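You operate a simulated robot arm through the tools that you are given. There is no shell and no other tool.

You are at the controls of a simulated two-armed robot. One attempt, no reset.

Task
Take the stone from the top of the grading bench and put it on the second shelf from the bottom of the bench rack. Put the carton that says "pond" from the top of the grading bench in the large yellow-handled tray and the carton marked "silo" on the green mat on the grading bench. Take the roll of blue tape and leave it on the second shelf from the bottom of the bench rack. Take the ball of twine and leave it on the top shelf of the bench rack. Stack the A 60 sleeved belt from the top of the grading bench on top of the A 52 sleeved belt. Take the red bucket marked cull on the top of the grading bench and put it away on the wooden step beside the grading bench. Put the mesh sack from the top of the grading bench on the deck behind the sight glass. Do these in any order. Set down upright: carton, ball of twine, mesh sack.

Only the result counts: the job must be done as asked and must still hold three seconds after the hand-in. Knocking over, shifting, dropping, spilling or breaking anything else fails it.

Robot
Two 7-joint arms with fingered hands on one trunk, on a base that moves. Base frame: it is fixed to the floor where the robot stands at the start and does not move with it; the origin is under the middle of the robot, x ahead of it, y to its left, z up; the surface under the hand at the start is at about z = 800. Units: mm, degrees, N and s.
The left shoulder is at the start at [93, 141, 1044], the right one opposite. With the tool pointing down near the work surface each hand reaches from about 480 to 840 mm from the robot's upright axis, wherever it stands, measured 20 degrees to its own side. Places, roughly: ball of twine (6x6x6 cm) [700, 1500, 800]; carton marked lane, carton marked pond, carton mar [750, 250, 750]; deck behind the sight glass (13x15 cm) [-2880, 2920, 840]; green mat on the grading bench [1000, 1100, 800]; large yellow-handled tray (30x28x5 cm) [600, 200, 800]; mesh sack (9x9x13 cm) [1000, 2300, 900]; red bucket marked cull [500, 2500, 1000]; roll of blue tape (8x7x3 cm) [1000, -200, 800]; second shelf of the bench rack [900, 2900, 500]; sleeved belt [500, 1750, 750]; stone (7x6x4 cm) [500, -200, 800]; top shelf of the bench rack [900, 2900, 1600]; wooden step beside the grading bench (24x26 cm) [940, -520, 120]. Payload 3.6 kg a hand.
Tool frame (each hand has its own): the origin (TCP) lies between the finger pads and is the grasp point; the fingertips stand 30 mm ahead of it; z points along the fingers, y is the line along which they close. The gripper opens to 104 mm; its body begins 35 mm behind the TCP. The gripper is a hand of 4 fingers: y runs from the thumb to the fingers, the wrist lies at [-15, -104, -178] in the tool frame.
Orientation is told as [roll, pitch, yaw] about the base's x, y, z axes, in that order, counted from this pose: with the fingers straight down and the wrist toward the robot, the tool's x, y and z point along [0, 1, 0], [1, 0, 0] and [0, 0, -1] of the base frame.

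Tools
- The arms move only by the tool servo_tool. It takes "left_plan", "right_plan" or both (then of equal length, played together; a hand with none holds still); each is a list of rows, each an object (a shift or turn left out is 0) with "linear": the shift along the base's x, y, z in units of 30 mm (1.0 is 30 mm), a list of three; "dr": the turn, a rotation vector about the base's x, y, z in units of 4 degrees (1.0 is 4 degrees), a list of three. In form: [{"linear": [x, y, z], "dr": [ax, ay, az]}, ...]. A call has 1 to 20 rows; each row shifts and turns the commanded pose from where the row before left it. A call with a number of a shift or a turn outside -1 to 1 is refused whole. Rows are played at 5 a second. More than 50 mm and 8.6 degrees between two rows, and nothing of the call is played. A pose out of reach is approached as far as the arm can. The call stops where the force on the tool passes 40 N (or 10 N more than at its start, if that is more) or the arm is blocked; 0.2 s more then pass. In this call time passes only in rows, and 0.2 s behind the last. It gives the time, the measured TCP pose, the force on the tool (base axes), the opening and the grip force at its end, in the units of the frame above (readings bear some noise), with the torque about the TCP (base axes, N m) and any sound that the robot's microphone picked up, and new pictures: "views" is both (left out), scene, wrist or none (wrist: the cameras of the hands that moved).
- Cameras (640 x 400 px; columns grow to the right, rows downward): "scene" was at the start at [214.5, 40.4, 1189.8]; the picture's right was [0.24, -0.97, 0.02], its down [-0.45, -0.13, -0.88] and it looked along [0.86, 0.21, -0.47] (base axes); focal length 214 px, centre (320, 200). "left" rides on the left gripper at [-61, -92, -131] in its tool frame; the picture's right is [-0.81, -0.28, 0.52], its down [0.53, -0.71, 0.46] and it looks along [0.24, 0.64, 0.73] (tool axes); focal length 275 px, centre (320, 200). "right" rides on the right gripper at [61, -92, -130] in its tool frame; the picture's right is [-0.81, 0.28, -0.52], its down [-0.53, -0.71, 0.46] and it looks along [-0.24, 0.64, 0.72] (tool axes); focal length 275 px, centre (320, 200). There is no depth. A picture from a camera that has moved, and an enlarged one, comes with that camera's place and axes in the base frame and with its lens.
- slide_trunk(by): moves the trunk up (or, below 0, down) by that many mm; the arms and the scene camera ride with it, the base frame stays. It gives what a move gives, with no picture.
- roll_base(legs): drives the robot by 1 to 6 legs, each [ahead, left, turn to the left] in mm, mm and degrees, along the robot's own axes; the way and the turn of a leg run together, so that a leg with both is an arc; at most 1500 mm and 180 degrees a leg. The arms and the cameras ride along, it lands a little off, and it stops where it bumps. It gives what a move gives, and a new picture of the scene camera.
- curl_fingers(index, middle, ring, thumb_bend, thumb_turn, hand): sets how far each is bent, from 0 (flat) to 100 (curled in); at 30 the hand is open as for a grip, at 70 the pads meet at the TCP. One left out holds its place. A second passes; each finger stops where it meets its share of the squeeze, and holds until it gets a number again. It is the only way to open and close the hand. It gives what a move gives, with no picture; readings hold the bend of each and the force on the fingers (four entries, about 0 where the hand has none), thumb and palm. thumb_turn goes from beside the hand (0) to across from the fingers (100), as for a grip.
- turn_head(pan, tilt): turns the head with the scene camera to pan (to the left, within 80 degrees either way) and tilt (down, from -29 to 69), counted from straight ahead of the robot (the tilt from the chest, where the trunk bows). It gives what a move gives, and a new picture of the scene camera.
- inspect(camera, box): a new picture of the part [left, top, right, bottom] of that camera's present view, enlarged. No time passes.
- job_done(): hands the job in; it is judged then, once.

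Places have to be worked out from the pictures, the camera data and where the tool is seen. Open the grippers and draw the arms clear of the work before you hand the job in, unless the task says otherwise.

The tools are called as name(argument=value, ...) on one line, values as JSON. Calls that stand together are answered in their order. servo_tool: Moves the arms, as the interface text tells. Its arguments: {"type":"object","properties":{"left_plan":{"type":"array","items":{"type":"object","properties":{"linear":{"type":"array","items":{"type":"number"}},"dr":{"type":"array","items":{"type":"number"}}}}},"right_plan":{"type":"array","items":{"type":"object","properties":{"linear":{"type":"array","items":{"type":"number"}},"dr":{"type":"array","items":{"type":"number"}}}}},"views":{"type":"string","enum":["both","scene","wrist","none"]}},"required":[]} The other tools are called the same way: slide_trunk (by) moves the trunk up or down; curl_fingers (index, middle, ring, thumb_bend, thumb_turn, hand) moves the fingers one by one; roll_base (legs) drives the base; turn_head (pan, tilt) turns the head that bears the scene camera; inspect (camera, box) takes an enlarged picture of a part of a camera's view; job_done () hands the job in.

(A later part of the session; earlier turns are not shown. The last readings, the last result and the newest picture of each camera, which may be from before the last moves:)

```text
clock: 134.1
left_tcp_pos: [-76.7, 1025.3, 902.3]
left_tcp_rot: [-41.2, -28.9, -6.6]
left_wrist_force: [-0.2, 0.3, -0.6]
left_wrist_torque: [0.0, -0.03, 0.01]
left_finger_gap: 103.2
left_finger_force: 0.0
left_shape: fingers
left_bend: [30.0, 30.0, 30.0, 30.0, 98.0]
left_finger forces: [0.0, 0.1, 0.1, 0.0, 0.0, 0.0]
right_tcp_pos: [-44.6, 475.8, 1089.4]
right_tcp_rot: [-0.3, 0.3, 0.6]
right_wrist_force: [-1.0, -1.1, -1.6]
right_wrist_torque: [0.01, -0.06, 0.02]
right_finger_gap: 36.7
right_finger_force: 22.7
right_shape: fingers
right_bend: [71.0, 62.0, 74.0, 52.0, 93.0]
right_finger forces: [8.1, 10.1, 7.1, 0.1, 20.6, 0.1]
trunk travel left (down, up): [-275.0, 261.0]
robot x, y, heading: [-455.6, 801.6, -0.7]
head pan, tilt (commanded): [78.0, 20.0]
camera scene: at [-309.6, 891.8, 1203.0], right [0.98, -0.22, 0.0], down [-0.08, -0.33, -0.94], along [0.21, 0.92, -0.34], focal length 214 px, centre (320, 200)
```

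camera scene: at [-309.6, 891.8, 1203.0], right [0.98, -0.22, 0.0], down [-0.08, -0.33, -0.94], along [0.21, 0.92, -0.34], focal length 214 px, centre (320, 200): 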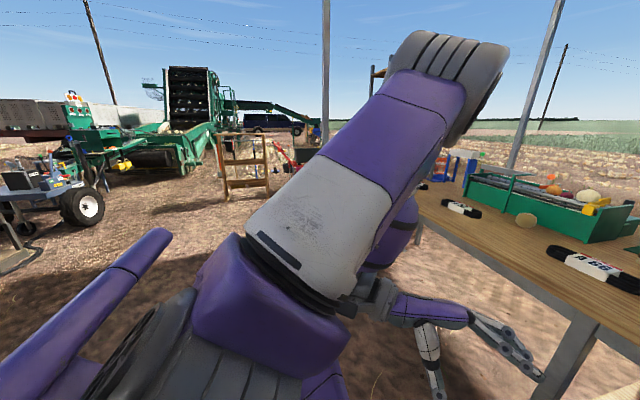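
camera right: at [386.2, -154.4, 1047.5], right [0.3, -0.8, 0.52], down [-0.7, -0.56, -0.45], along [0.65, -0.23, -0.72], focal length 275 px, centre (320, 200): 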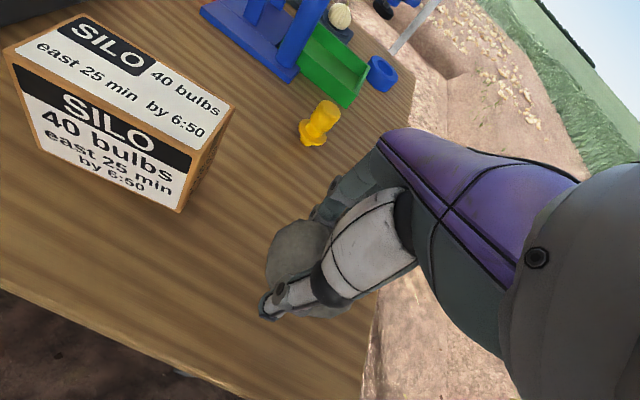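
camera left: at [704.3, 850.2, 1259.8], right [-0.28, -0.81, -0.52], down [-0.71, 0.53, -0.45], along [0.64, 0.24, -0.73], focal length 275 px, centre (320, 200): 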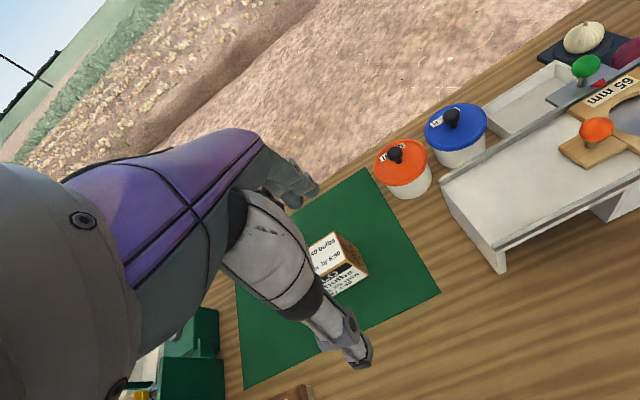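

The left elbow is up/outboard now with no limit. From earlier behaviour, increasing yaw at an extended reach swings the elbow up→inboard→down→left, so I first extend the hand (not to full stretch) with fingers down at about yaw -40°.

servo_tool(left_plan=[{"linear": [0.98, -0.06, 0.15], "dr": [0.96, 0.58, -0.5]}, {"linear": [0.98, -0.06, 0.15], "dr": [0.96, 0.58, -0.5]}, {"linear": [0.98, -0.06, 0.15], "dr": [0.96, 0.58, -0.5]}, {"linear": [0.98, -0.06, 0.15], "dr": [0.96, 0.58, -0.5]}, {"linear": [0.98, -0.06, 0.15], "dr": [0.96, 0.58, -0.5]}, {"linear": [0.98, -0.06, 0.15], "dr": [0.96, 0.58, -0.5]}, {"linear": [0.98, -0.06, 0.15], "dr": [0.96, 0.58, -0.5]}, {"linear": [0.98, -0.06, 0.15], "dr": [0.96, 0.58, -0.5]}, {"linear": [0.98, -0.06, 0.15], "dr": [0.96, 0.58, -0.5]}, {"linear": [0.98, -0.06, 0.15], "dr": [0.96, 0.58, -0.5]}, {"linear": [0.98, -0.06, 0.15], "dr": [0.96, 0.58, -0.5]}], views="scene")

turn_head(pan=35, tilt=20)

```text
clock: 136.5
left_tcp_pos: [245.5, 1004.7, 948.0]
left_tcp_rot: [-11.5, 10.6, -35.0]
left_wrist_force: [0.7, -0.2, -0.1]
left_wrist_torque: [0.01, 0.01, 0.02]
left_finger_gap: 103.1
left_finger_force: 0.2
left_shape: fingers
left_bend: [30.0, 30.0, 30.0, 30.0, 98.0]
left_finger forces: [0.0, 0.0, 0.0, 0.0, 0.0, 0.0]
right_tcp_pos: [-45.5, 477.7, 1089.3]
right_tcp_rot: [-0.3, 0.3, 0.5]
right_wrist_force: [0.5, 0.5, -2.9]
right_wrist_torque: [0.01, -0.03, 0.01]
right_finger_gap: 36.9
right_finger_force: 23.0
right_shape: fingers
right_bend: [71.0, 62.0, 74.0, 52.0, 92.0]
right_finger forces: [8.0, 10.2, 7.0, 0.1, 20.5, 0.0]
trunk travel left (down, up): [-275.0, 261.0]
robot x, y, heading: [-456.5, 800.5, -1.0]
head pan, tilt (commanded): [78.0, 20.0]
camera scene: at [-309.4, 893.2, 1202.9], right [0.98, -0.22, 0.0], down [-0.08, -0.33, -0.94], along [0.21, 0.92, -0.34], focal length 214 px, centre (320, 200)
```

scene: 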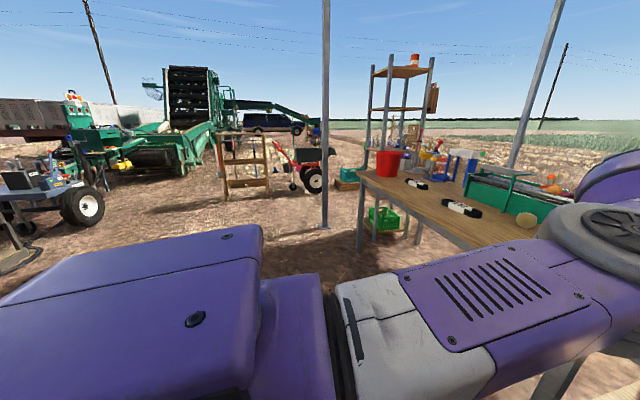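

```text
clock: 137.6
left_tcp_pos: [245.7, 1004.0, 950.9]
left_tcp_rot: [-11.4, 10.5, -35.3]
left_wrist_force: [-1.0, 0.7, -0.2]
left_wrist_torque: [0.0, -0.01, -0.03]
left_finger_gap: 103.1
left_finger_force: 0.1
left_shape: fingers
left_bend: [30.0, 30.0, 30.0, 30.0, 98.0]
left_finger forces: [0.0, 0.1, 0.1, 0.1, 0.0, 0.1]
right_tcp_pos: [-47.3, 477.2, 1087.0]
right_tcp_rot: [-0.4, 0.1, 0.6]
right_wrist_force: [0.5, -1.2, -3.1]
right_wrist_torque: [-0.01, -0.05, 0.03]
right_finger_gap: 36.7
right_finger_force: 22.7
right_shape: fingers
right_bend: [71.0, 62.0, 74.0, 52.0, 93.0]
right_finger forces: [8.1, 10.1, 7.0, 0.0, 20.7, 0.0]
trunk travel left (down, up): [-275.0, 261.0]
robot x, y, heading: [-455.0, 807.3, -0.9]
head pan, tilt (commanded): [35.0, 20.0]
camera scene: at [-253.3, 854.0, 1203.0], right [0.56, -0.83, 0.0], down [-0.28, -0.19, -0.94], along [0.78, 0.53, -0.34], focal length 214 px, centre (320, 200)
```

scene: 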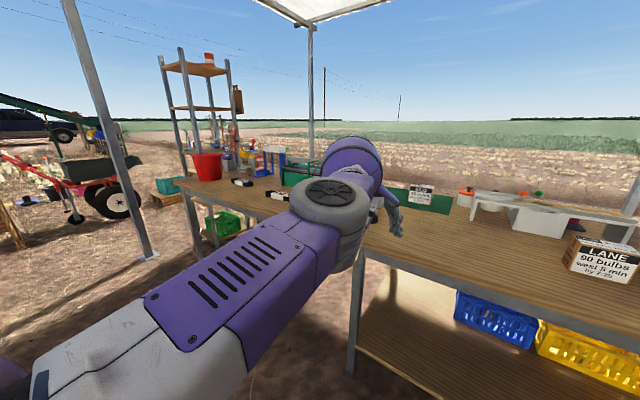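

The elbow wheel is up with only a slight inboard bend; everything tracks. I level the hand and raise the yaw toward 0 and beyond to bring the elbow round.

servo_tool(left_plan=[{"linear": [0, 0, 0], "dr": [0.2, -0.95, 0.5]}, {"linear": [0, 0, 0], "dr": [0.2, -0.95, 0.5]}, {"linear": [0, 0, 0], "dr": [0.2, -0.95, 0.5]}, {"linear": [0, 0, 0], "dr": [0.2, -0.95, 0.5]}, {"linear": [0, 0, 0], "dr": [0, 0, 0.95]}, {"linear": [0, 0, 0], "dr": [0, 0, 0.95]}, {"linear": [0, 0, 0], "dr": [0, 0, 0.95]}, {"linear": [0, 0, 0], "dr": [0, 0, 0.95]}, {"linear": [0, 0, 0], "dr": [0, 0, 0.95]}, {"linear": [0, 0, 0], "dr": [0, 0, 0.95]}, {"linear": [0, 0, 0], "dr": [0, 0, 0.95]}, {"linear": [0, 0, 0], "dr": [0, 0, 0.95]}], views="scene")

```text
clock: 140.2
left_tcp_pos: [246.9, 1006.3, 950.9]
left_tcp_rot: [-0.9, -0.9, 4.1]
left_wrist_force: [0.3, 0.3, 0.0]
left_wrist_torque: [-0.03, 0.02, -0.01]
left_finger_gap: 103.3
left_finger_force: 0.0
left_shape: fingers
left_bend: [30.0, 30.0, 30.0, 30.0, 98.0]
left_finger forces: [0.1, 0.0, 0.1, 0.0, 0.0, 0.0]
right_tcp_pos: [-47.3, 476.7, 1088.0]
right_tcp_rot: [-0.4, 0.2, 0.6]
right_wrist_force: [0.3, 0.0, -3.2]
right_wrist_torque: [0.01, -0.05, 0.04]
right_finger_gap: 36.9
right_finger_force: 23.1
right_shape: fingers
right_bend: [71.0, 62.0, 74.0, 52.0, 93.0]
right_finger forces: [8.1, 10.0, 7.0, 0.0, 20.7, 0.0]
trunk travel left (down, up): [-275.0, 261.0]
robot x, y, heading: [-455.2, 802.8, -0.6]
head pan, tilt (commanded): [35.0, 20.0]
camera scene: at [-253.3, 853.9, 1203.0], right [0.56, -0.83, 0.0], down [-0.28, -0.19, -0.94], along [0.78, 0.53, -0.34], focal length 214 px, centre (320, 200)
```

scene: 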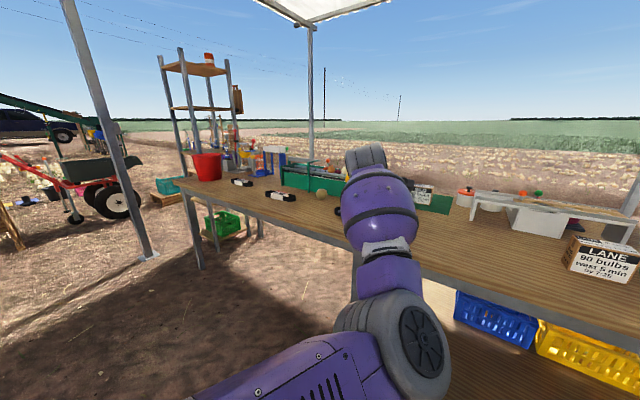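

The elbow is now below, wheel facing right — close to the original posture. I keep increasing yaw so that it swings on to the left.

servo_tool(left_plan=[{"linear": [0, 0, 0], "dr": [0, 0, 0.95]}, {"linear": [0, 0, 0], "dr": [0, 0, 0.95]}, {"linear": [0, 0, 0], "dr": [0, 0, 0.95]}, {"linear": [0, 0, 0], "dr": [0, 0, 0.95]}, {"linear": [0, 0, 0], "dr": [0, 0, 0.95]}, {"linear": [0, 0, 0], "dr": [0, 0, 0.95]}, {"linear": [0, 0, 0], "dr": [0, 0, 0.95]}, {"linear": [0, 0, 0], "dr": [0, 0, 0.95]}, {"linear": [0, 0, 0], "dr": [0, 0, 0.95]}, {"linear": [0, 0, 0], "dr": [0, 0, 0.95]}, {"linear": [0, 0, 0], "dr": [0, 0, 0.95]}, {"linear": [0, 0, 0], "dr": [0, 0, 0.95]}], views="scene")

```text
clock: 142.8
left_tcp_pos: [247.0, 1004.7, 952.0]
left_tcp_rot: [-0.9, -1.1, 49.9]
left_wrist_force: [0.3, 0.6, 0.9]
left_wrist_torque: [-0.02, 0.01, -0.02]
left_finger_gap: 103.3
left_finger_force: 0.0
left_shape: fingers
left_bend: [30.0, 30.0, 30.0, 30.0, 98.0]
left_finger forces: [0.0, 0.0, 0.0, 0.0, 0.0, 0.1]
right_tcp_pos: [-47.2, 476.5, 1090.2]
right_tcp_rot: [-0.4, 0.1, 0.6]
right_wrist_force: [-0.3, -0.2, -2.4]
right_wrist_torque: [0.02, -0.05, -0.02]
right_finger_gap: 36.5
right_finger_force: 23.5
right_shape: fingers
right_bend: [71.0, 62.0, 74.0, 52.0, 93.0]
right_finger forces: [8.1, 10.1, 7.0, 0.0, 20.5, 0.0]
trunk travel left (down, up): [-275.0, 261.0]
robot x, y, heading: [-453.0, 805.3, -0.9]
head pan, tilt (commanded): [35.0, 20.0]
camera scene: at [-253.3, 853.9, 1203.0], right [0.56, -0.83, 0.0], down [-0.28, -0.19, -0.94], along [0.78, 0.53, -0.34], focal length 214 px, centre (320, 200)
```

scene: 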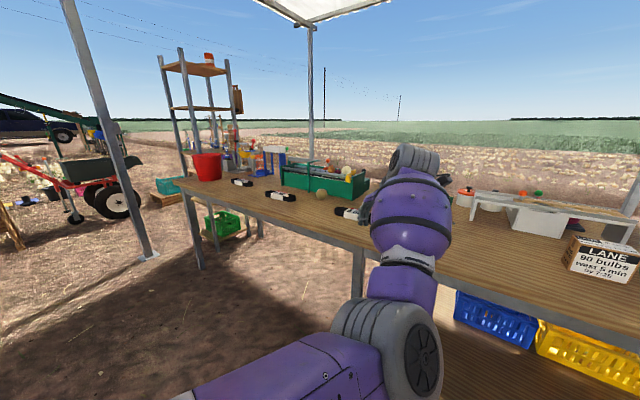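

No limits hit. Now I bring the hand across to the right and inward with yaw going back toward 0, so that the elbow should swing out to the left.

servo_tool(left_plan=[{"linear": [-0.2, -0.8, 0.1], "dr": [0, 0, -0.95]}, {"linear": [-0.2, -0.8, 0.1], "dr": [0, 0, -0.95]}, {"linear": [-0.2, -0.8, 0.1], "dr": [0, 0, -0.95]}, {"linear": [-0.2, -0.8, 0.1], "dr": [0, 0, -0.95]}, {"linear": [-0.3, -0.8, 0.1], "dr": [0, 0, -0.95]}, {"linear": [-0.3, -0.8, 0.1], "dr": [0, 0, -0.95]}, {"linear": [-0.4, -0.8, 0.1], "dr": [0, 0, -0.95]}, {"linear": [-0.5, -0.8, 0.1], "dr": [0, 0, -0.95]}, {"linear": [-0.6, -0.7, 0.1], "dr": [0, 0, -0.95]}, {"linear": [-0.7, -0.5, 0.1], "dr": [0, 0, -0.95]}], views="scene")

```text
clock: 145.0
left_tcp_pos: [152.5, 777.1, 973.2]
left_tcp_rot: [-0.9, -0.9, 11.5]
left_wrist_force: [-0.2, -0.1, 0.4]
left_wrist_torque: [-0.01, -0.02, -0.03]
left_finger_gap: 103.0
left_finger_force: 0.1
left_shape: fingers
left_bend: [30.0, 30.0, 30.0, 30.0, 98.0]
left_finger forces: [0.0, 0.0, 0.1, 0.0, 0.0, 0.1]
left hand out of reach, approached as far as the arm can: row 10
right_tcp_pos: [-46.3, 477.5, 1088.4]
right_tcp_rot: [-0.4, 0.2, 0.6]
right_wrist_force: [-0.4, 0.3, -3.7]
right_wrist_torque: [-0.01, -0.07, 0.02]
right_finger_gap: 36.5
right_finger_force: 22.6
right_shape: fingers
right_bend: [71.0, 62.0, 74.0, 52.0, 93.0]
right_finger forces: [8.1, 10.1, 7.0, 0.0, 20.6, 0.0]
trunk travel left (down, up): [-275.0, 261.0]
robot x, y, heading: [-455.2, 806.8, -0.6]
head pan, tilt (commanded): [35.0, 20.0]
camera scene: at [-253.3, 853.8, 1203.0], right [0.56, -0.83, 0.0], down [-0.28, -0.19, -0.94], along [0.78, 0.53, -0.34], focal length 214 px, centre (320, 200)
```

scene: 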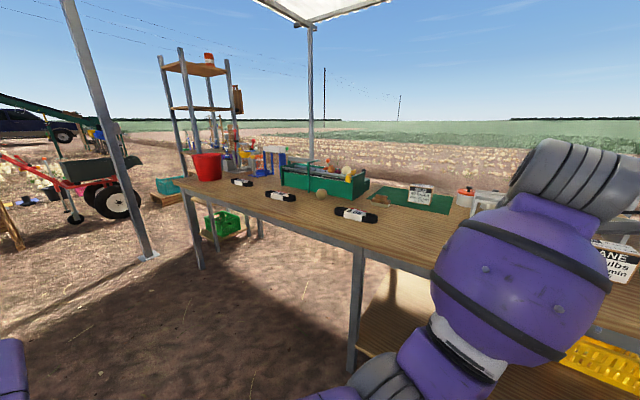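

The forearm now comes from lower-left — near the natural posture. I continue inward with a slight rise and a little negative yaw.

servo_tool(left_plan=[{"linear": [-0.3, 0, 0.3], "dr": [0, 0, -0.7]}, {"linear": [-0.3, 0, 0.3], "dr": [0, 0, -0.7]}, {"linear": [-0.4, 0, 0.3], "dr": [0, 0, -0.7]}, {"linear": [-0.4, 0, 0.3], "dr": [0, 0, -0.7]}, {"linear": [-0.5, 0, 0.3], "dr": [0, 0, -0.7]}, {"linear": [-0.5, 0, 0.3], "dr": [0, 0, -0.7]}], views="scene")

```text
clock: 146.4
left_tcp_pos: [147.0, 768.6, 993.2]
left_tcp_rot: [-0.9, -1.0, -5.2]
left_wrist_force: [0.7, 0.9, 0.0]
left_wrist_torque: [-0.04, -0.01, -0.01]
left_finger_gap: 103.2
left_finger_force: 0.0
left_shape: fingers
left_bend: [30.0, 30.0, 30.0, 30.0, 98.0]
left_finger forces: [0.0, 0.0, 0.0, 0.0, 0.0, 0.1]
left hand out of reach, approached as far as the arm can: row 1, 2, 3, 4, 5, 6
right_tcp_pos: [-45.7, 476.6, 1089.2]
right_tcp_rot: [-0.4, 0.2, 0.6]
right_wrist_force: [0.2, 0.0, -4.0]
right_wrist_torque: [-0.02, -0.07, -0.01]
right_finger_gap: 37.0
right_finger_force: 23.0
right_shape: fingers
right_bend: [71.0, 62.0, 74.0, 52.0, 93.0]
right_finger forces: [8.0, 10.1, 7.1, 0.0, 20.6, 0.1]
trunk travel left (down, up): [-275.0, 261.0]
robot x, y, heading: [-452.2, 803.1, -0.9]
head pan, tilt (commanded): [35.0, 20.0]
camera scene: at [-253.3, 853.9, 1203.0], right [0.56, -0.83, 0.0], down [-0.28, -0.19, -0.94], along [0.78, 0.53, -0.34], focal length 214 px, centre (320, 200)
```

scene: 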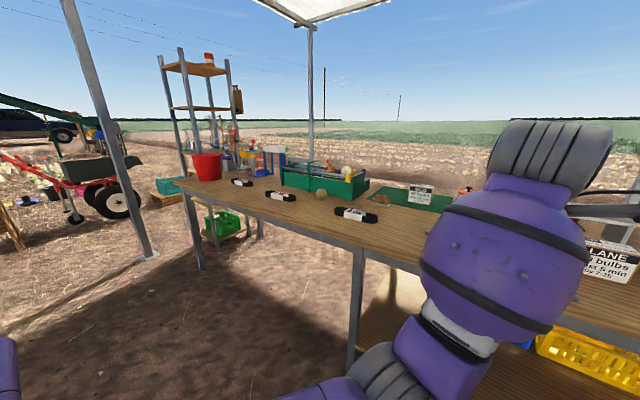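

Inward is limited at this yaw. I raise the yaw again while drawing inward so the elbow goes left rather than right.

servo_tool(left_plan=[{"linear": [0, 0, 0], "dr": [0, 0, 0.95]}, {"linear": [0, 0, 0], "dr": [0, 0, 0.95]}, {"linear": [0, 0, 0], "dr": [0, 0, 0.95]}, {"linear": [0, 0, 0], "dr": [0, 0, 0.95]}, {"linear": [0, 0, 0], "dr": [0, 0, 0.95]}, {"linear": [0, 0, 0], "dr": [0, 0, 0.95]}, {"linear": [-0.2, 0, 0], "dr": [0, 0, 0.95]}, {"linear": [-0.2, 0, 0], "dr": [0, 0, 0.95]}, {"linear": [-0.3, 0, 0], "dr": [0, 0, 0.95]}, {"linear": [-0.3, 0, 0], "dr": [0, 0, 0.95]}, {"linear": [-0.4, 0, 0], "dr": [0, 0, 0.95]}, {"linear": [-0.4, 0, 0], "dr": [0, 0, 0.95]}], views="scene")

```text
clock: 149.0
left_tcp_pos: [189.7, 765.7, 954.3]
left_tcp_rot: [-0.9, -0.9, 40.7]
left_wrist_force: [-0.5, -0.5, -0.1]
left_wrist_torque: [-0.01, 0.01, 0.02]
left_finger_gap: 103.0
left_finger_force: 0.2
left_shape: fingers
left_bend: [30.0, 30.0, 30.0, 30.0, 98.0]
left_finger forces: [0.0, 0.0, 0.0, 0.1, 0.0, 0.1]
left hand out of reach, approached as far as the arm can: row 2, 3, 4, 5, 6, 7, 8, 9, 10, 11, 12
right_tcp_pos: [-48.3, 476.6, 1089.5]
right_tcp_rot: [-0.4, 0.2, 0.7]
right_wrist_force: [0.0, -0.4, -3.1]
right_wrist_torque: [0.0, -0.04, -0.01]
right_finger_gap: 36.6
right_finger_force: 22.2
right_shape: fingers
right_bend: [71.0, 62.0, 74.0, 52.0, 93.0]
right_finger forces: [8.1, 10.2, 6.9, 0.0, 20.6, 0.0]
trunk travel left (down, up): [-275.0, 261.0]
robot x, y, heading: [-455.0, 801.9, -0.3]
head pan, tilt (commanded): [35.0, 20.0]
camera scene: at [-253.2, 853.9, 1203.0], right [0.56, -0.83, 0.0], down [-0.28, -0.19, -0.94], along [0.78, 0.53, -0.34], focal length 214 px, centre (320, 200)
```

scene: 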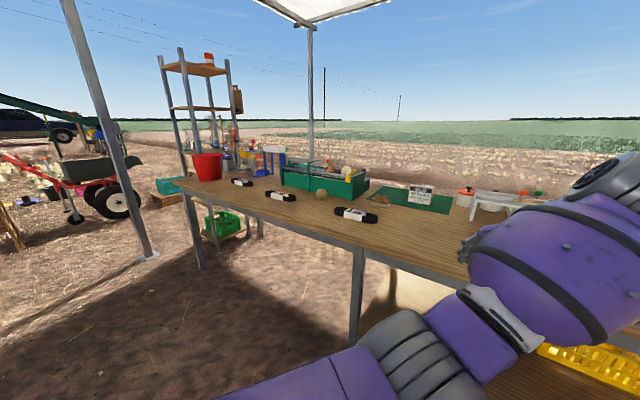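

The elbow now sits to the left of the wrist. I head for a pose known from the natural posture (relative [511,96,1093], yaw 36°).

servo_tool(left_plan=[{"linear": [-0.4, 0.5, 0.6]}, {"linear": [-0.5, 0.5, 0.6]}, {"linear": [-0.5, 0.5, 0.6]}, {"linear": [-0.6, 0.6, 0.6]}, {"linear": [-0.6, 0.6, 0.6]}, {"linear": [-0.6, 0.6, 0.6]}, {"linear": [-0.6, 0.6, 0.5]}, {"linear": [-0.6, 0.6, 0.5]}], views="scene")

```text
clock: 150.8
left_tcp_pos: [184.8, 926.4, 1061.0]
left_tcp_rot: [-0.9, -1.0, 40.5]
left_wrist_force: [-1.3, 0.4, 0.3]
left_wrist_torque: [0.0, -0.01, 0.02]
left_finger_gap: 103.1
left_finger_force: 0.0
left_shape: fingers
left_bend: [30.0, 30.0, 30.0, 30.0, 98.0]
left_finger forces: [0.1, 0.0, 0.1, 0.0, 0.0, 0.0]
left hand out of reach, approached as far as the arm can: row 1, 2, 3, 4, 5, 6, 7, 8
right_tcp_pos: [-46.2, 476.8, 1088.3]
right_tcp_rot: [-0.3, 0.2, 0.6]
right_wrist_force: [0.4, -0.1, -3.2]
right_wrist_torque: [-0.01, -0.03, 0.01]
right_finger_gap: 37.0
right_finger_force: 22.6
right_shape: fingers
right_bend: [71.0, 62.0, 74.0, 52.0, 93.0]
right_finger forces: [8.1, 10.2, 6.9, 0.0, 20.6, 0.0]
trunk travel left (down, up): [-275.0, 261.0]
robot x, y, heading: [-457.7, 805.9, -0.6]
head pan, tilt (commanded): [35.0, 20.0]
camera scene: at [-253.4, 854.1, 1203.0], right [0.56, -0.83, 0.0], down [-0.28, -0.19, -0.94], along [0.78, 0.53, -0.34], focal length 214 px, centre (320, 200)
```

scene: 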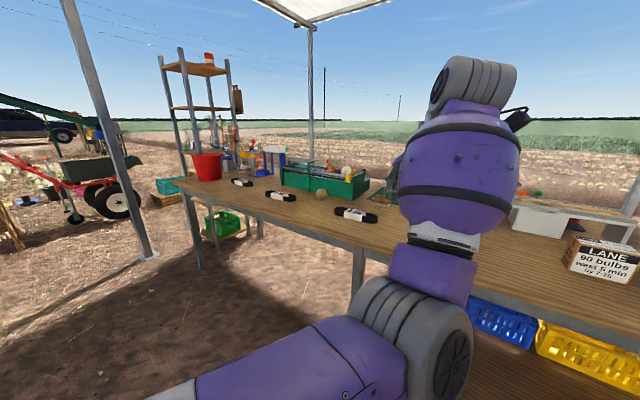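

Still held by the wrist limit with the elbow low. I'll relieve it by rolling the hand so the fingers point down-right (forearm naturally from the left): first yaw back to 0 a bit further out, then roll.

servo_tool(left_plan=[{"linear": [0.1, -0.2, -0.3], "dr": [0, 0, -1]}, {"linear": [0.1, -0.2, -0.3], "dr": [0, 0, -1]}, {"linear": [0.1, -0.2, -0.3], "dr": [0, 0, -1]}, {"linear": [0, -0.2, -0.2], "dr": [-0.5, 0, -1]}, {"linear": [0, -0.2, -0.2], "dr": [-1, 0, -1]}, {"linear": [0, -0.2, -0.2], "dr": [-1, 0, -1]}, {"linear": [0, -0.2, 0], "dr": [-1, 0, -1]}, {"linear": [0, -0.2, 0], "dr": [-1, 0, -1]}, {"linear": [0, -0.2, 0], "dr": [-1, 0, -1]}, {"linear": [0, -0.2, 0], "dr": [-1, 0, -1]}, {"linear": [0, 0, 0], "dr": [-1, 0, 0]}, {"linear": [0, 0, 0], "dr": [-1, 0, 0]}, {"linear": [0, 0, 0], "dr": [-1, 0, 0]}, {"linear": [0, 0, 0], "dr": [-1, 0, 0]}], views="scene")

```text
clock: 153.8
left_tcp_pos: [194.9, 865.1, 1015.1]
left_tcp_rot: [-42.1, 4.5, -2.2]
left_wrist_force: [-0.8, -0.6, 0.3]
left_wrist_torque: [0.02, 0.01, 0.0]
left_finger_gap: 103.4
left_finger_force: 0.1
left_shape: fingers
left_bend: [30.0, 30.0, 30.0, 30.0, 98.0]
left_finger forces: [0.1, 0.1, 0.0, 0.0, 0.1, 0.0]
right_tcp_pos: [-46.1, 476.3, 1089.4]
right_tcp_rot: [-0.5, 0.1, 0.6]
right_wrist_force: [0.0, -1.3, -2.2]
right_wrist_torque: [-0.05, -0.06, 0.0]
right_finger_gap: 36.9
right_finger_force: 23.1
right_shape: fingers
right_bend: [71.0, 62.0, 74.0, 52.0, 93.0]
right_finger forces: [8.0, 10.1, 7.0, 0.0, 20.6, 0.0]
trunk travel left (down, up): [-275.0, 261.0]
robot x, y, heading: [-455.6, 805.1, -0.7]
head pan, tilt (commanded): [35.0, 20.0]
camera scene: at [-253.2, 854.0, 1203.0], right [0.56, -0.83, 0.0], down [-0.28, -0.19, -0.94], along [0.78, 0.53, -0.34], focal length 214 px, centre (320, 200)
```

scene: 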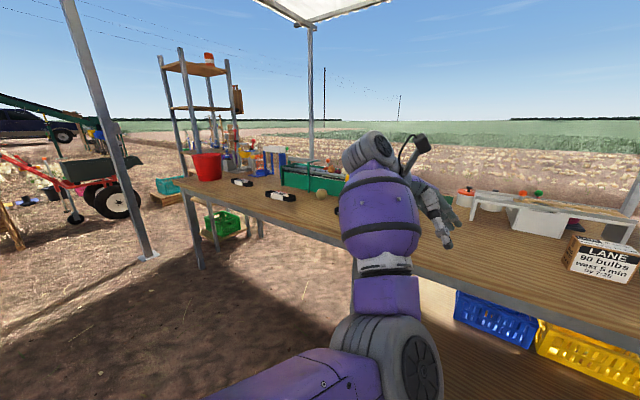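

No limit now. With this roll I draw the hand inward (and slightly right).

servo_tool(left_plan=[{"linear": [-0.6, -0.2, 0]}, {"linear": [-0.6, -0.2, 0]}, {"linear": [-0.7, -0.2, 0], "dr": [-0.5, 0, 0]}, {"linear": [-0.7, -0.2, 0], "dr": [-0.5, 0, 0]}, {"linear": [-0.7, -0.2, 0], "dr": [-0.5, 0, 0]}, {"linear": [-0.7, -0.2, 0], "dr": [-0.5, 0, 0]}, {"linear": [-0.7, -0.2, 0]}, {"linear": [-0.7, -0.2, 0]}], views="scene")

```text
clock: 155.6
left_tcp_pos: [31.1, 817.3, 1016.9]
left_tcp_rot: [-50.1, 4.2, -2.8]
left_wrist_force: [0.8, -0.6, 0.4]
left_wrist_torque: [0.0, 0.01, 0.0]
left_finger_gap: 103.3
left_finger_force: 0.1
left_shape: fingers
left_bend: [30.0, 30.0, 30.0, 30.0, 98.0]
left_finger forces: [0.1, 0.1, 0.0, 0.0, 0.0, 0.1]
right_tcp_pos: [-46.7, 476.3, 1089.2]
right_tcp_rot: [-0.4, 0.1, 0.6]
right_wrist_force: [-0.3, -0.8, -3.0]
right_wrist_torque: [0.0, -0.08, -0.03]
right_finger_gap: 36.6
right_finger_force: 23.2
right_shape: fingers
right_bend: [71.0, 62.0, 74.0, 52.0, 93.0]
right_finger forces: [8.1, 10.2, 7.1, 0.0, 20.7, 0.0]
trunk travel left (down, up): [-275.0, 261.0]
robot x, y, heading: [-455.7, 804.6, -0.5]
head pan, tilt (commanded): [35.0, 20.0]
camera scene: at [-253.5, 853.9, 1203.0], right [0.56, -0.83, 0.0], down [-0.28, -0.19, -0.94], along [0.78, 0.53, -0.34], focal length 214 px, centre (320, 200)
```

scene: 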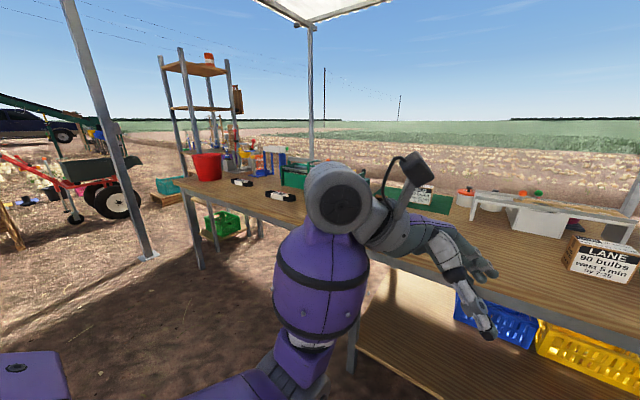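

That worked: elbow low-left, forearm rising to the wrist, no limits. I roll the hand back upright gradually, keeping the wrist roughly in place.

servo_tool(left_plan=[{"linear": [-0.1, 0.3, 0.1], "dr": [0.96, 0, 0]}, {"linear": [-0.1, 0.3, 0.1], "dr": [0.96, 0, 0]}, {"linear": [-0.1, 0.3, 0.1], "dr": [0.96, 0, 0]}, {"linear": [-0.1, 0.3, 0.1], "dr": [0.96, 0, 0]}, {"linear": [-0.1, 0.3, 0.1], "dr": [0.96, 0, 0]}, {"linear": [-0.1, 0.3, 0.1], "dr": [0.96, 0, 0]}, {"linear": [-0.1, 0.3, 0.1], "dr": [0.96, 0, 0]}], views="scene")

```text
clock: 157.2
left_tcp_pos: [9.7, 880.4, 1037.3]
left_tcp_rot: [-23.0, 4.9, -0.5]
left_wrist_force: [0.3, 0.1, 0.8]
left_wrist_torque: [-0.01, 0.01, -0.02]
left_finger_gap: 103.0
left_finger_force: 0.0
left_shape: fingers
left_bend: [30.0, 30.0, 30.0, 30.0, 98.0]
left_finger forces: [0.0, 0.0, 0.0, 0.1, 0.1, 0.0]
right_tcp_pos: [-44.5, 477.1, 1089.3]
right_tcp_rot: [-0.5, 0.2, 0.5]
right_wrist_force: [0.5, -0.7, -2.8]
right_wrist_torque: [-0.03, -0.03, -0.01]
right_finger_gap: 36.6
right_finger_force: 22.7
right_shape: fingers
right_bend: [71.0, 62.0, 74.0, 52.0, 93.0]
right_finger forces: [8.0, 10.1, 6.9, 0.0, 20.6, 0.0]
trunk travel left (down, up): [-275.0, 261.0]
robot x, y, heading: [-454.8, 805.2, -0.6]
head pan, tilt (commanded): [35.0, 20.0]
camera scene: at [-253.5, 854.0, 1203.0], right [0.56, -0.83, 0.0], down [-0.28, -0.19, -0.94], along [0.78, 0.53, -0.34], focal length 214 px, centre (320, 200)
```

scene: 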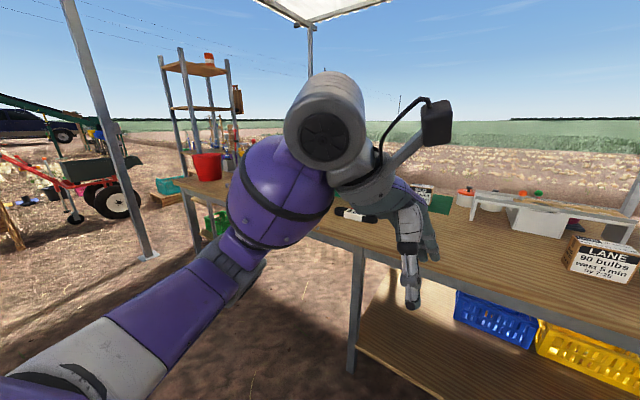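

That is the natural elbow-out posture again. I finish levelling the hand and return it to its home-like pose.

servo_tool(left_plan=[{"linear": [-0.1, 0.6, 0.2], "dr": [0.96, -0.2, 0]}, {"linear": [-0.2, 0.8, 0.2], "dr": [0.96, -0.2, 0]}, {"linear": [-0.2, 0.8, 0.3], "dr": [0.96, -0.2, 0]}, {"linear": [-0.2, 0.8, 0.3], "dr": [0.96, -0.2, 0]}, {"linear": [-0.2, 0.8, 0.3], "dr": [0.96, -0.2, 0]}, {"linear": [-0.2, 0.8, 0.3], "dr": [0.96, -0.2, 0]}, {"linear": [-0.2, 0.8, 0.3]}, {"linear": [-0.2, 0.8, 0.3]}], views="scene")

```text
clock: 159.0
left_tcp_pos: [-33.9, 1066.1, 1102.9]
left_tcp_rot: [0.0, 0.1, 0.4]
left_wrist_force: [-1.2, 0.8, 0.3]
left_wrist_torque: [0.02, -0.02, -0.01]
left_finger_gap: 103.3
left_finger_force: 0.0
left_shape: fingers
left_bend: [30.0, 30.0, 30.0, 30.0, 98.0]
left_finger forces: [0.0, 0.0, 0.0, 0.0, 0.0, 0.0]
right_tcp_pos: [-46.1, 476.7, 1090.1]
right_tcp_rot: [-0.4, 0.2, 0.6]
right_wrist_force: [0.5, 0.0, -2.7]
right_wrist_torque: [0.01, -0.03, -0.04]
right_finger_gap: 36.7
right_finger_force: 23.1
right_shape: fingers
right_bend: [71.0, 62.0, 74.0, 52.0, 93.0]
right_finger forces: [8.1, 10.1, 7.0, 0.1, 20.6, 0.0]
trunk travel left (down, up): [-275.0, 261.0]
robot x, y, heading: [-453.8, 801.6, -0.8]
head pan, tilt (commanded): [35.0, 20.0]
camera scene: at [-253.5, 854.2, 1203.0], right [0.56, -0.83, 0.0], down [-0.28, -0.19, -0.94], along [0.78, 0.53, -0.34], focal length 214 px, centre (320, 200)
```

scene: 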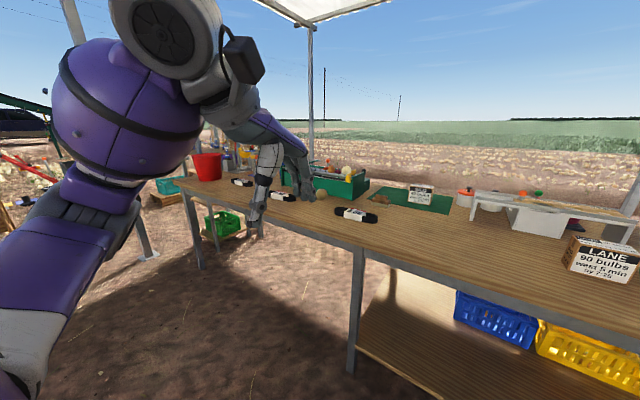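

The left arm is restored. From here I survey the left part of the bench and the rack with zooms.

turn_head(pan=55, tilt=8)

inspect(camera="scene", box=[240, 50, 440, 300])

```text
clock: 159.9
left_tcp_pos: [-33.6, 1065.2, 1101.5]
left_tcp_rot: [0.0, 0.0, 0.6]
left_wrist_force: [0.0, 0.6, -0.7]
left_wrist_torque: [-0.01, 0.02, 0.0]
left_finger_gap: 103.3
left_finger_force: 0.0
left_shape: fingers
left_bend: [30.0, 30.0, 30.0, 30.0, 98.0]
left_finger forces: [0.0, 0.0, 0.1, 0.0, 0.1, 0.0]
right_tcp_pos: [-46.6, 476.4, 1089.3]
right_tcp_rot: [-0.3, 0.2, 0.6]
right_wrist_force: [-1.2, -0.5, -2.8]
right_wrist_torque: [0.0, -0.05, 0.02]
right_finger_gap: 36.9
right_finger_force: 22.6
right_shape: fingers
right_bend: [71.0, 62.0, 74.0, 52.0, 93.0]
right_finger forces: [8.1, 10.1, 7.0, 0.1, 20.6, 0.1]
trunk travel left (down, up): [-275.0, 261.0]
robot x, y, heading: [-453.8, 804.8, -0.9]
head pan, tilt (commanded): [55.0, 8.0]
camera scene: at [-276.1, 876.6, 1222.5], right [0.81, -0.58, 0.0], down [-0.08, -0.11, -0.99], along [0.58, 0.8, -0.14], focal length 214 px, centre (320, 200)
```

scene: 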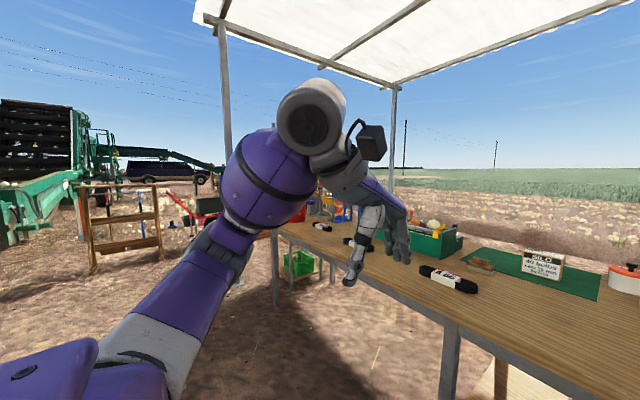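

```text
1.60 times, centred on (340, 175) of scene
camera zoom: at [-276.1, 876.6, 1222.5], right [0.81, -0.58, 0.0], down [-0.08, -0.11, -0.99], along [0.58, 0.8, -0.14], focal length 343 px, centre (288, 240)
```

zoom: 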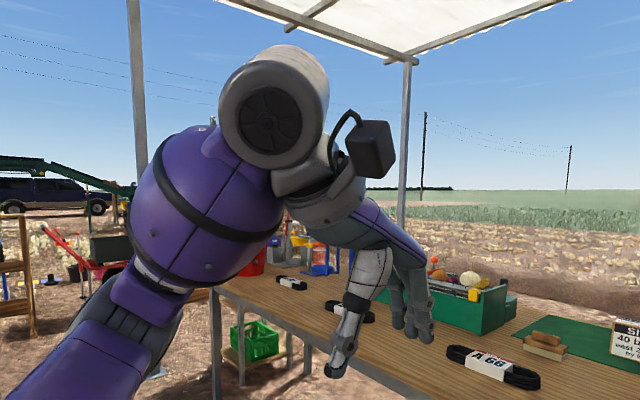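

The arm hides the rack from here, so I roll 700 mm further left (staying off the bench) and look again.

roll_base(legs=[[0, 700, 0]])

turn_head(pan=10, tilt=20)

inspect(camera="scene", box=[0, 120, 400, 340])

```text
clock: 166.5
left_tcp_pos: [-22.5, 1771.9, 1101.6]
left_tcp_rot: [0.0, 0.2, 0.2]
left_wrist_force: [-0.2, 0.0, 0.5]
left_wrist_torque: [0.01, 0.02, 0.01]
left_finger_gap: 103.1
left_finger_force: 0.2
left_shape: fingers
left_bend: [30.0, 30.0, 30.0, 30.0, 98.0]
left_finger forces: [0.1, 0.0, 0.0, 0.0, 0.0, 0.0]
right_tcp_pos: [-37.7, 1182.5, 1089.0]
right_tcp_rot: [-0.4, 0.2, 0.2]
right_wrist_force: [0.0, -0.2, -4.0]
right_wrist_torque: [0.0, -0.04, -0.01]
right_finger_gap: 36.7
right_finger_force: 23.0
right_shape: fingers
right_bend: [71.0, 62.0, 74.0, 52.0, 93.0]
right_finger forces: [8.2, 10.2, 6.9, 0.0, 20.7, 0.0]
trunk travel left (down, up): [-275.0, 261.0]
robot x, y, heading: [-444.2, 1511.4, -1.5]
head pan, tilt (commanded): [55.0, 8.0]
camera scene: at [-265.8, 1583.4, 1222.5], right [0.81, -0.59, 0.0], down [-0.08, -0.11, -0.99], along [0.58, 0.8, -0.14], focal length 214 px, centre (320, 200)
```

scene: 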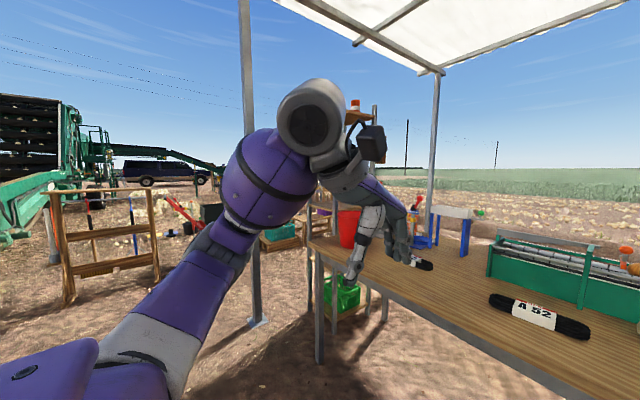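

```text
clock: 167.6
left_tcp_pos: [-22.5, 1771.5, 1101.4]
left_tcp_rot: [0.0, 0.2, 0.1]
left_wrist_force: [0.3, -0.6, 0.6]
left_wrist_torque: [-0.03, 0.02, -0.01]
left_finger_gap: 103.3
left_finger_force: 0.0
left_shape: fingers
left_bend: [30.0, 30.0, 30.0, 30.0, 98.0]
left_finger forces: [0.0, 0.0, 0.0, 0.0, 0.0, 0.0]
right_tcp_pos: [-38.1, 1182.2, 1088.7]
right_tcp_rot: [-0.4, 0.3, 0.3]
right_wrist_force: [-0.2, 0.3, -4.1]
right_wrist_torque: [-0.01, -0.04, -0.02]
right_finger_gap: 36.7
right_finger_force: 22.8
right_shape: fingers
right_bend: [71.0, 62.0, 74.0, 52.0, 93.0]
right_finger forces: [8.2, 10.1, 7.0, 0.1, 20.6, 0.1]
trunk travel left (down, up): [-275.0, 261.0]
robot x, y, heading: [-444.8, 1514.7, -0.9]
head pan, tilt (commanded): [10.0, 20.0]
camera scene: at [-228.2, 1523.0, 1203.0], right [0.16, -0.99, 0.0], down [-0.34, -0.05, -0.94], along [0.93, 0.15, -0.34], focal length 214 px, centre (320, 200)
```

scene: 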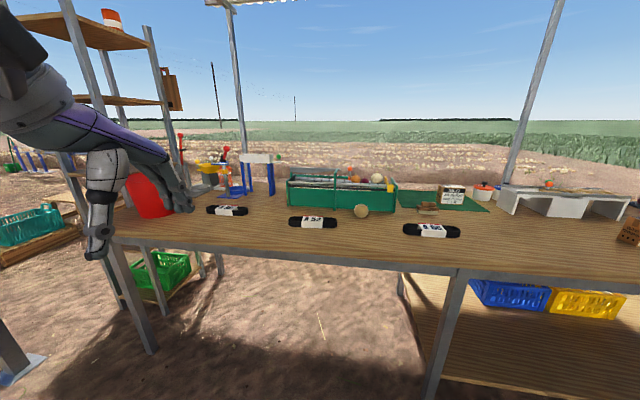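

```text
1.60 times, centred on (200, 230) of scene
camera zoom: at [-228.2, 1523.0, 1203.0], right [0.16, -0.99, 0.0], down [-0.34, -0.05, -0.94], along [0.93, 0.15, -0.34], focal length 343 px, centre (512, 152)
```

zoom: 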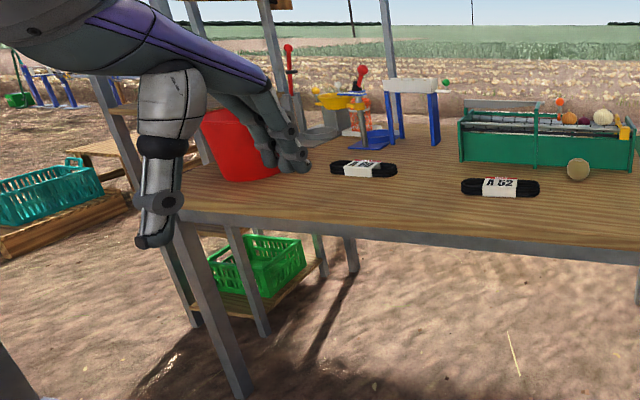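

Three belts lie along the front (A 66 at y≈1209, A 52 at y≈1685, one at y≈2115 to be read), and the twine ball is at about [680,1484] close in front of the green hopper. I drive to about [110,1390] to pick the twine with the left hand.

inspect(camera="scene", box=[190, 190, 270, 240])

roll_base(legs=[[0, -124, 0.9], [550, 0, 0]])

turn_head(pan=12, tilt=38)

```text
8.00 times, centred on (230, 215) of scene
camera zoom: at [-228.2, 1523.0, 1203.0], right [0.16, -0.99, 0.0], down [-0.34, -0.05, -0.94], along [0.93, 0.15, -0.34], focal length 1716 px, centre (1040, 80)
```

zoom: 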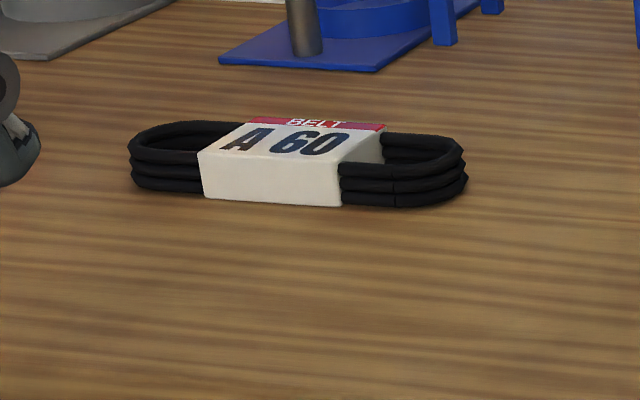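

```text
clock: 172.1
left_tcp_pos: [519.3, 1662.1, 1100.7]
left_tcp_rot: [-0.1, 0.1, 1.5]
left_wrist_force: [1.3, -0.9, -0.3]
left_wrist_torque: [-0.01, -0.01, 0.0]
left_finger_gap: 102.9
left_finger_force: 0.1
left_shape: fingers
left_bend: [30.0, 30.0, 30.0, 30.0, 98.0]
left_finger forces: [0.1, 0.0, 0.0, 0.0, 0.1, 0.0]
right_tcp_pos: [517.5, 1073.1, 1090.1]
right_tcp_rot: [-0.4, 0.2, 1.8]
right_wrist_force: [0.3, -0.2, -3.0]
right_wrist_torque: [0.02, 0.0, 0.02]
right_finger_gap: 36.9
right_finger_force: 22.6
right_shape: fingers
right_bend: [71.0, 62.0, 74.0, 52.0, 93.0]
right_finger forces: [8.1, 10.1, 7.0, 0.1, 20.6, 0.0]
trunk travel left (down, up): [-275.0, 261.0]
robot x, y, heading: [103.6, 1392.8, 0.4]
head pan, tilt (commanded): [10.0, 20.0]
camera scene: at [319.1, 1409.1, 1202.9], right [0.18, -0.98, 0.0], down [-0.34, -0.06, -0.94], along [0.92, 0.17, -0.34], focal length 214 px, centre (320, 200)
```

scene: 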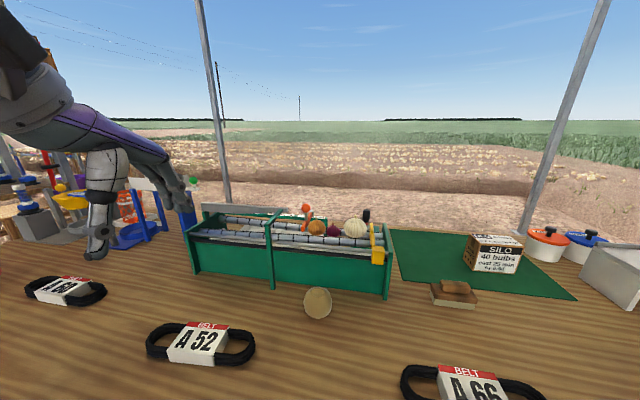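

```text
clock: 172.9
left_tcp_pos: [518.7, 1662.4, 1100.9]
left_tcp_rot: [0.0, 0.1, 1.5]
left_wrist_force: [-0.2, -0.9, -0.4]
left_wrist_torque: [-0.02, -0.01, -0.02]
left_finger_gap: 103.3
left_finger_force: 0.1
left_shape: fingers
left_bend: [30.0, 30.0, 30.0, 30.0, 98.0]
left_finger forces: [0.0, 0.0, 0.0, 0.0, 0.0, 0.0]
right_tcp_pos: [517.2, 1073.0, 1089.4]
right_tcp_rot: [-0.4, 0.2, 1.6]
right_wrist_force: [-0.4, 0.1, -2.7]
right_wrist_torque: [-0.01, -0.04, -0.01]
right_finger_gap: 36.7
right_finger_force: 22.5
right_shape: fingers
right_bend: [71.0, 62.0, 74.0, 52.0, 93.0]
right_finger forces: [8.1, 10.1, 7.0, 0.1, 20.5, 0.0]
trunk travel left (down, up): [-275.0, 261.0]
robot x, y, heading: [103.8, 1392.1, 0.4]
head pan, tilt (commanded): [12.0, 38.0]
camera scene: at [311.4, 1410.9, 1174.6], right [0.21, -0.98, 0.0], down [-0.6, -0.13, -0.79], along [0.77, 0.17, -0.62], focal length 214 px, centre (320, 200)
```

scene: 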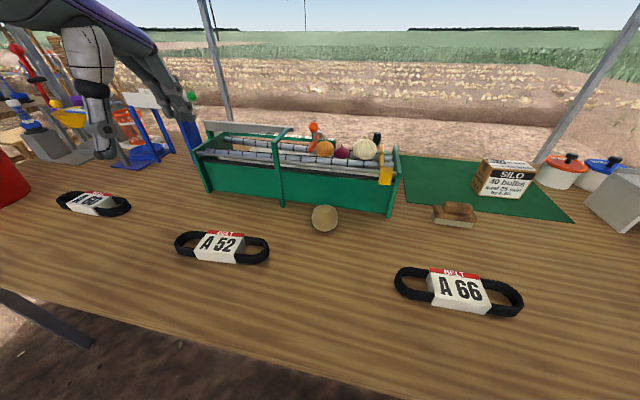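

A 60 is the left belt, A 52 the middle one. The twine ball centre is [675,1482,830], with about 50 mm between it and the hopper. I bring the left hand above it with yaw -45° so the fingers clear the hopper.

servo_tool(left_plan=[{"linear": [0.3, -0.5, 0], "dr": [0, 0, -0.95]}, {"linear": [0.3, -0.5, 0], "dr": [0, 0, -0.95]}, {"linear": [0.4, -0.5, -0.1], "dr": [0, 0, -0.95]}, {"linear": [0.4, -0.5, -0.2], "dr": [0, 0, -0.95]}, {"linear": [0.4, -0.5, -0.4], "dr": [0, 0, -0.95]}, {"linear": [0.45, -0.5, -0.5], "dr": [0, 0, -0.95]}, {"linear": [0.45, -0.5, -0.5], "dr": [0, 0, -0.95]}, {"linear": [0.5, -0.5, -0.6], "dr": [0, 0, -0.95]}, {"linear": [0.5, -0.5, -0.6], "dr": [0, 0, -0.95]}, {"linear": [0.5, -0.5, -0.6], "dr": [0, 0, -0.95]}, {"linear": [0.5, -0.5, -0.6], "dr": [0, 0, -0.95]}, {"linear": [0.5, -0.5, -0.5], "dr": [0, 0, -0.95]}], views="both")

```text
clock: 175.5
left_tcp_pos: [676.6, 1483.1, 962.5]
left_tcp_rot: [0.0, 0.1, -44.3]
left_wrist_force: [-1.1, 0.1, 0.2]
left_wrist_torque: [0.01, -0.01, 0.0]
left_finger_gap: 103.6
left_finger_force: 0.1
left_shape: fingers
left_bend: [30.0, 30.0, 30.0, 30.0, 98.0]
left_finger forces: [0.0, 0.1, 0.1, 0.0, 0.1, 0.0]
right_tcp_pos: [517.4, 1073.3, 1088.9]
right_tcp_rot: [-0.4, 0.2, 1.7]
right_wrist_force: [0.0, 0.2, -2.4]
right_wrist_torque: [-0.01, -0.02, 0.0]
right_finger_gap: 36.6
right_finger_force: 23.3
right_shape: fingers
right_bend: [71.0, 62.0, 74.0, 52.0, 93.0]
right_finger forces: [8.1, 10.1, 6.9, 0.1, 20.6, 0.0]
trunk travel left (down, up): [-275.0, 261.0]
robot x, y, heading: [106.2, 1393.3, 0.4]
head pan, tilt (commanded): [12.0, 38.0]
camera scene: at [311.7, 1410.7, 1174.5], right [0.21, -0.98, 0.0], down [-0.6, -0.13, -0.79], along [0.77, 0.17, -0.62], focal length 214 px, centre (320, 200)
camera left: at [567.5, 1503.7, 1093.1], right [-0.76, -0.39, -0.52], down [-0.14, 0.88, -0.45], along [0.63, -0.27, -0.73], focal length 275 px, centre (320, 200)
```

scene: 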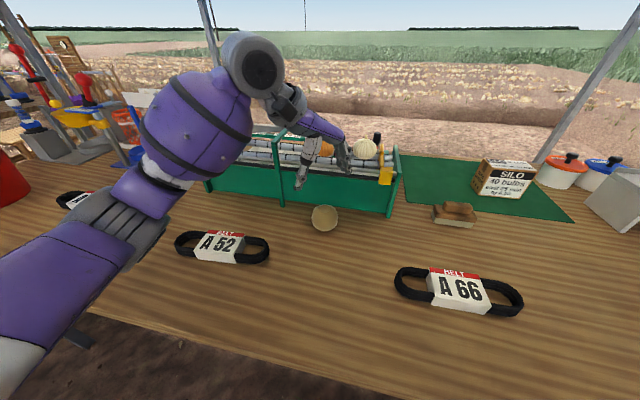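
left: 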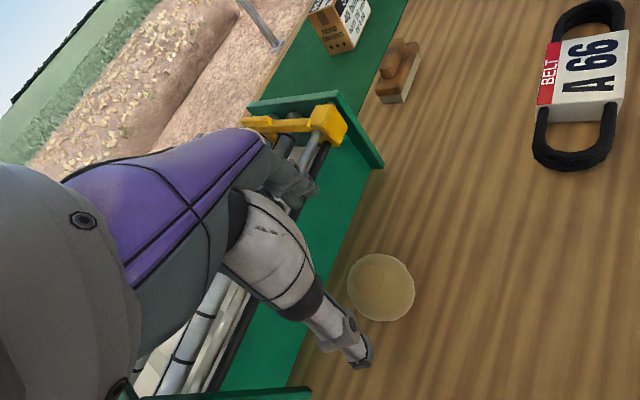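

Ball in the wrist view at [679,1483]; hand is aligned and clear of the hopper. I descend to z≈838 in two stages watching force.

servo_tool(left_plan=[{"linear": [0, 0, -0.9]}, {"linear": [0, 0, -0.9]}, {"linear": [0, 0, -0.9]}, {"linear": [0, 0, -0.8]}, {"linear": [0, 0, -0.6]}], views="both")

```text
clock: 176.7
left_tcp_pos: [674.9, 1482.5, 840.3]
left_tcp_rot: [0.0, 0.1, -44.1]
left_wrist_force: [-0.8, -0.8, 0.6]
left_wrist_torque: [-0.01, 0.01, -0.03]
left_finger_gap: 103.0
left_finger_force: 0.0
left_shape: fingers
left_bend: [30.0, 30.0, 30.0, 30.0, 98.0]
left_finger forces: [0.0, 0.0, 0.0, 0.0, 0.0, 0.1]
right_tcp_pos: [517.7, 1071.3, 1089.3]
right_tcp_rot: [-0.4, 0.2, 1.7]
right_wrist_force: [-0.5, 0.0, -2.7]
right_wrist_torque: [0.0, -0.06, -0.03]
right_finger_gap: 36.4
right_finger_force: 22.9
right_shape: fingers
right_bend: [71.0, 62.0, 74.0, 52.0, 93.0]
right_finger forces: [8.1, 10.1, 7.0, 0.0, 20.6, 0.0]
trunk travel left (down, up): [-275.0, 261.0]
robot x, y, heading: [107.1, 1393.0, 0.4]
head pan, tilt (commanded): [12.0, 38.0]
camera scene: at [311.4, 1410.9, 1174.6], right [0.21, -0.98, 0.0], down [-0.6, -0.13, -0.79], along [0.77, 0.17, -0.62], focal length 214 px, centre (320, 200)
camera left: at [566.0, 1503.4, 971.2], right [-0.76, -0.39, -0.52], down [-0.14, 0.88, -0.45], along [0.63, -0.27, -0.73], focal length 275 px, centre (320, 200)
```

scene: 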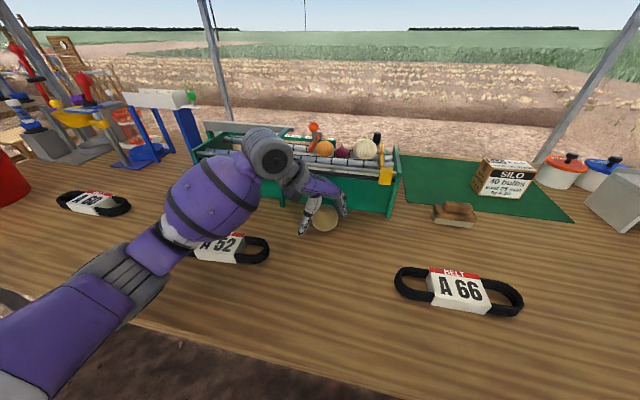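
left: 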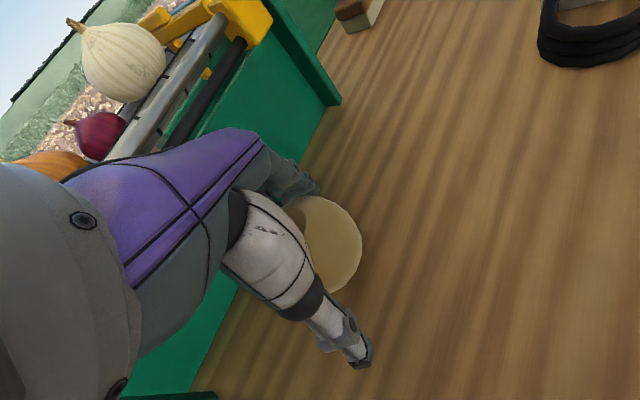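

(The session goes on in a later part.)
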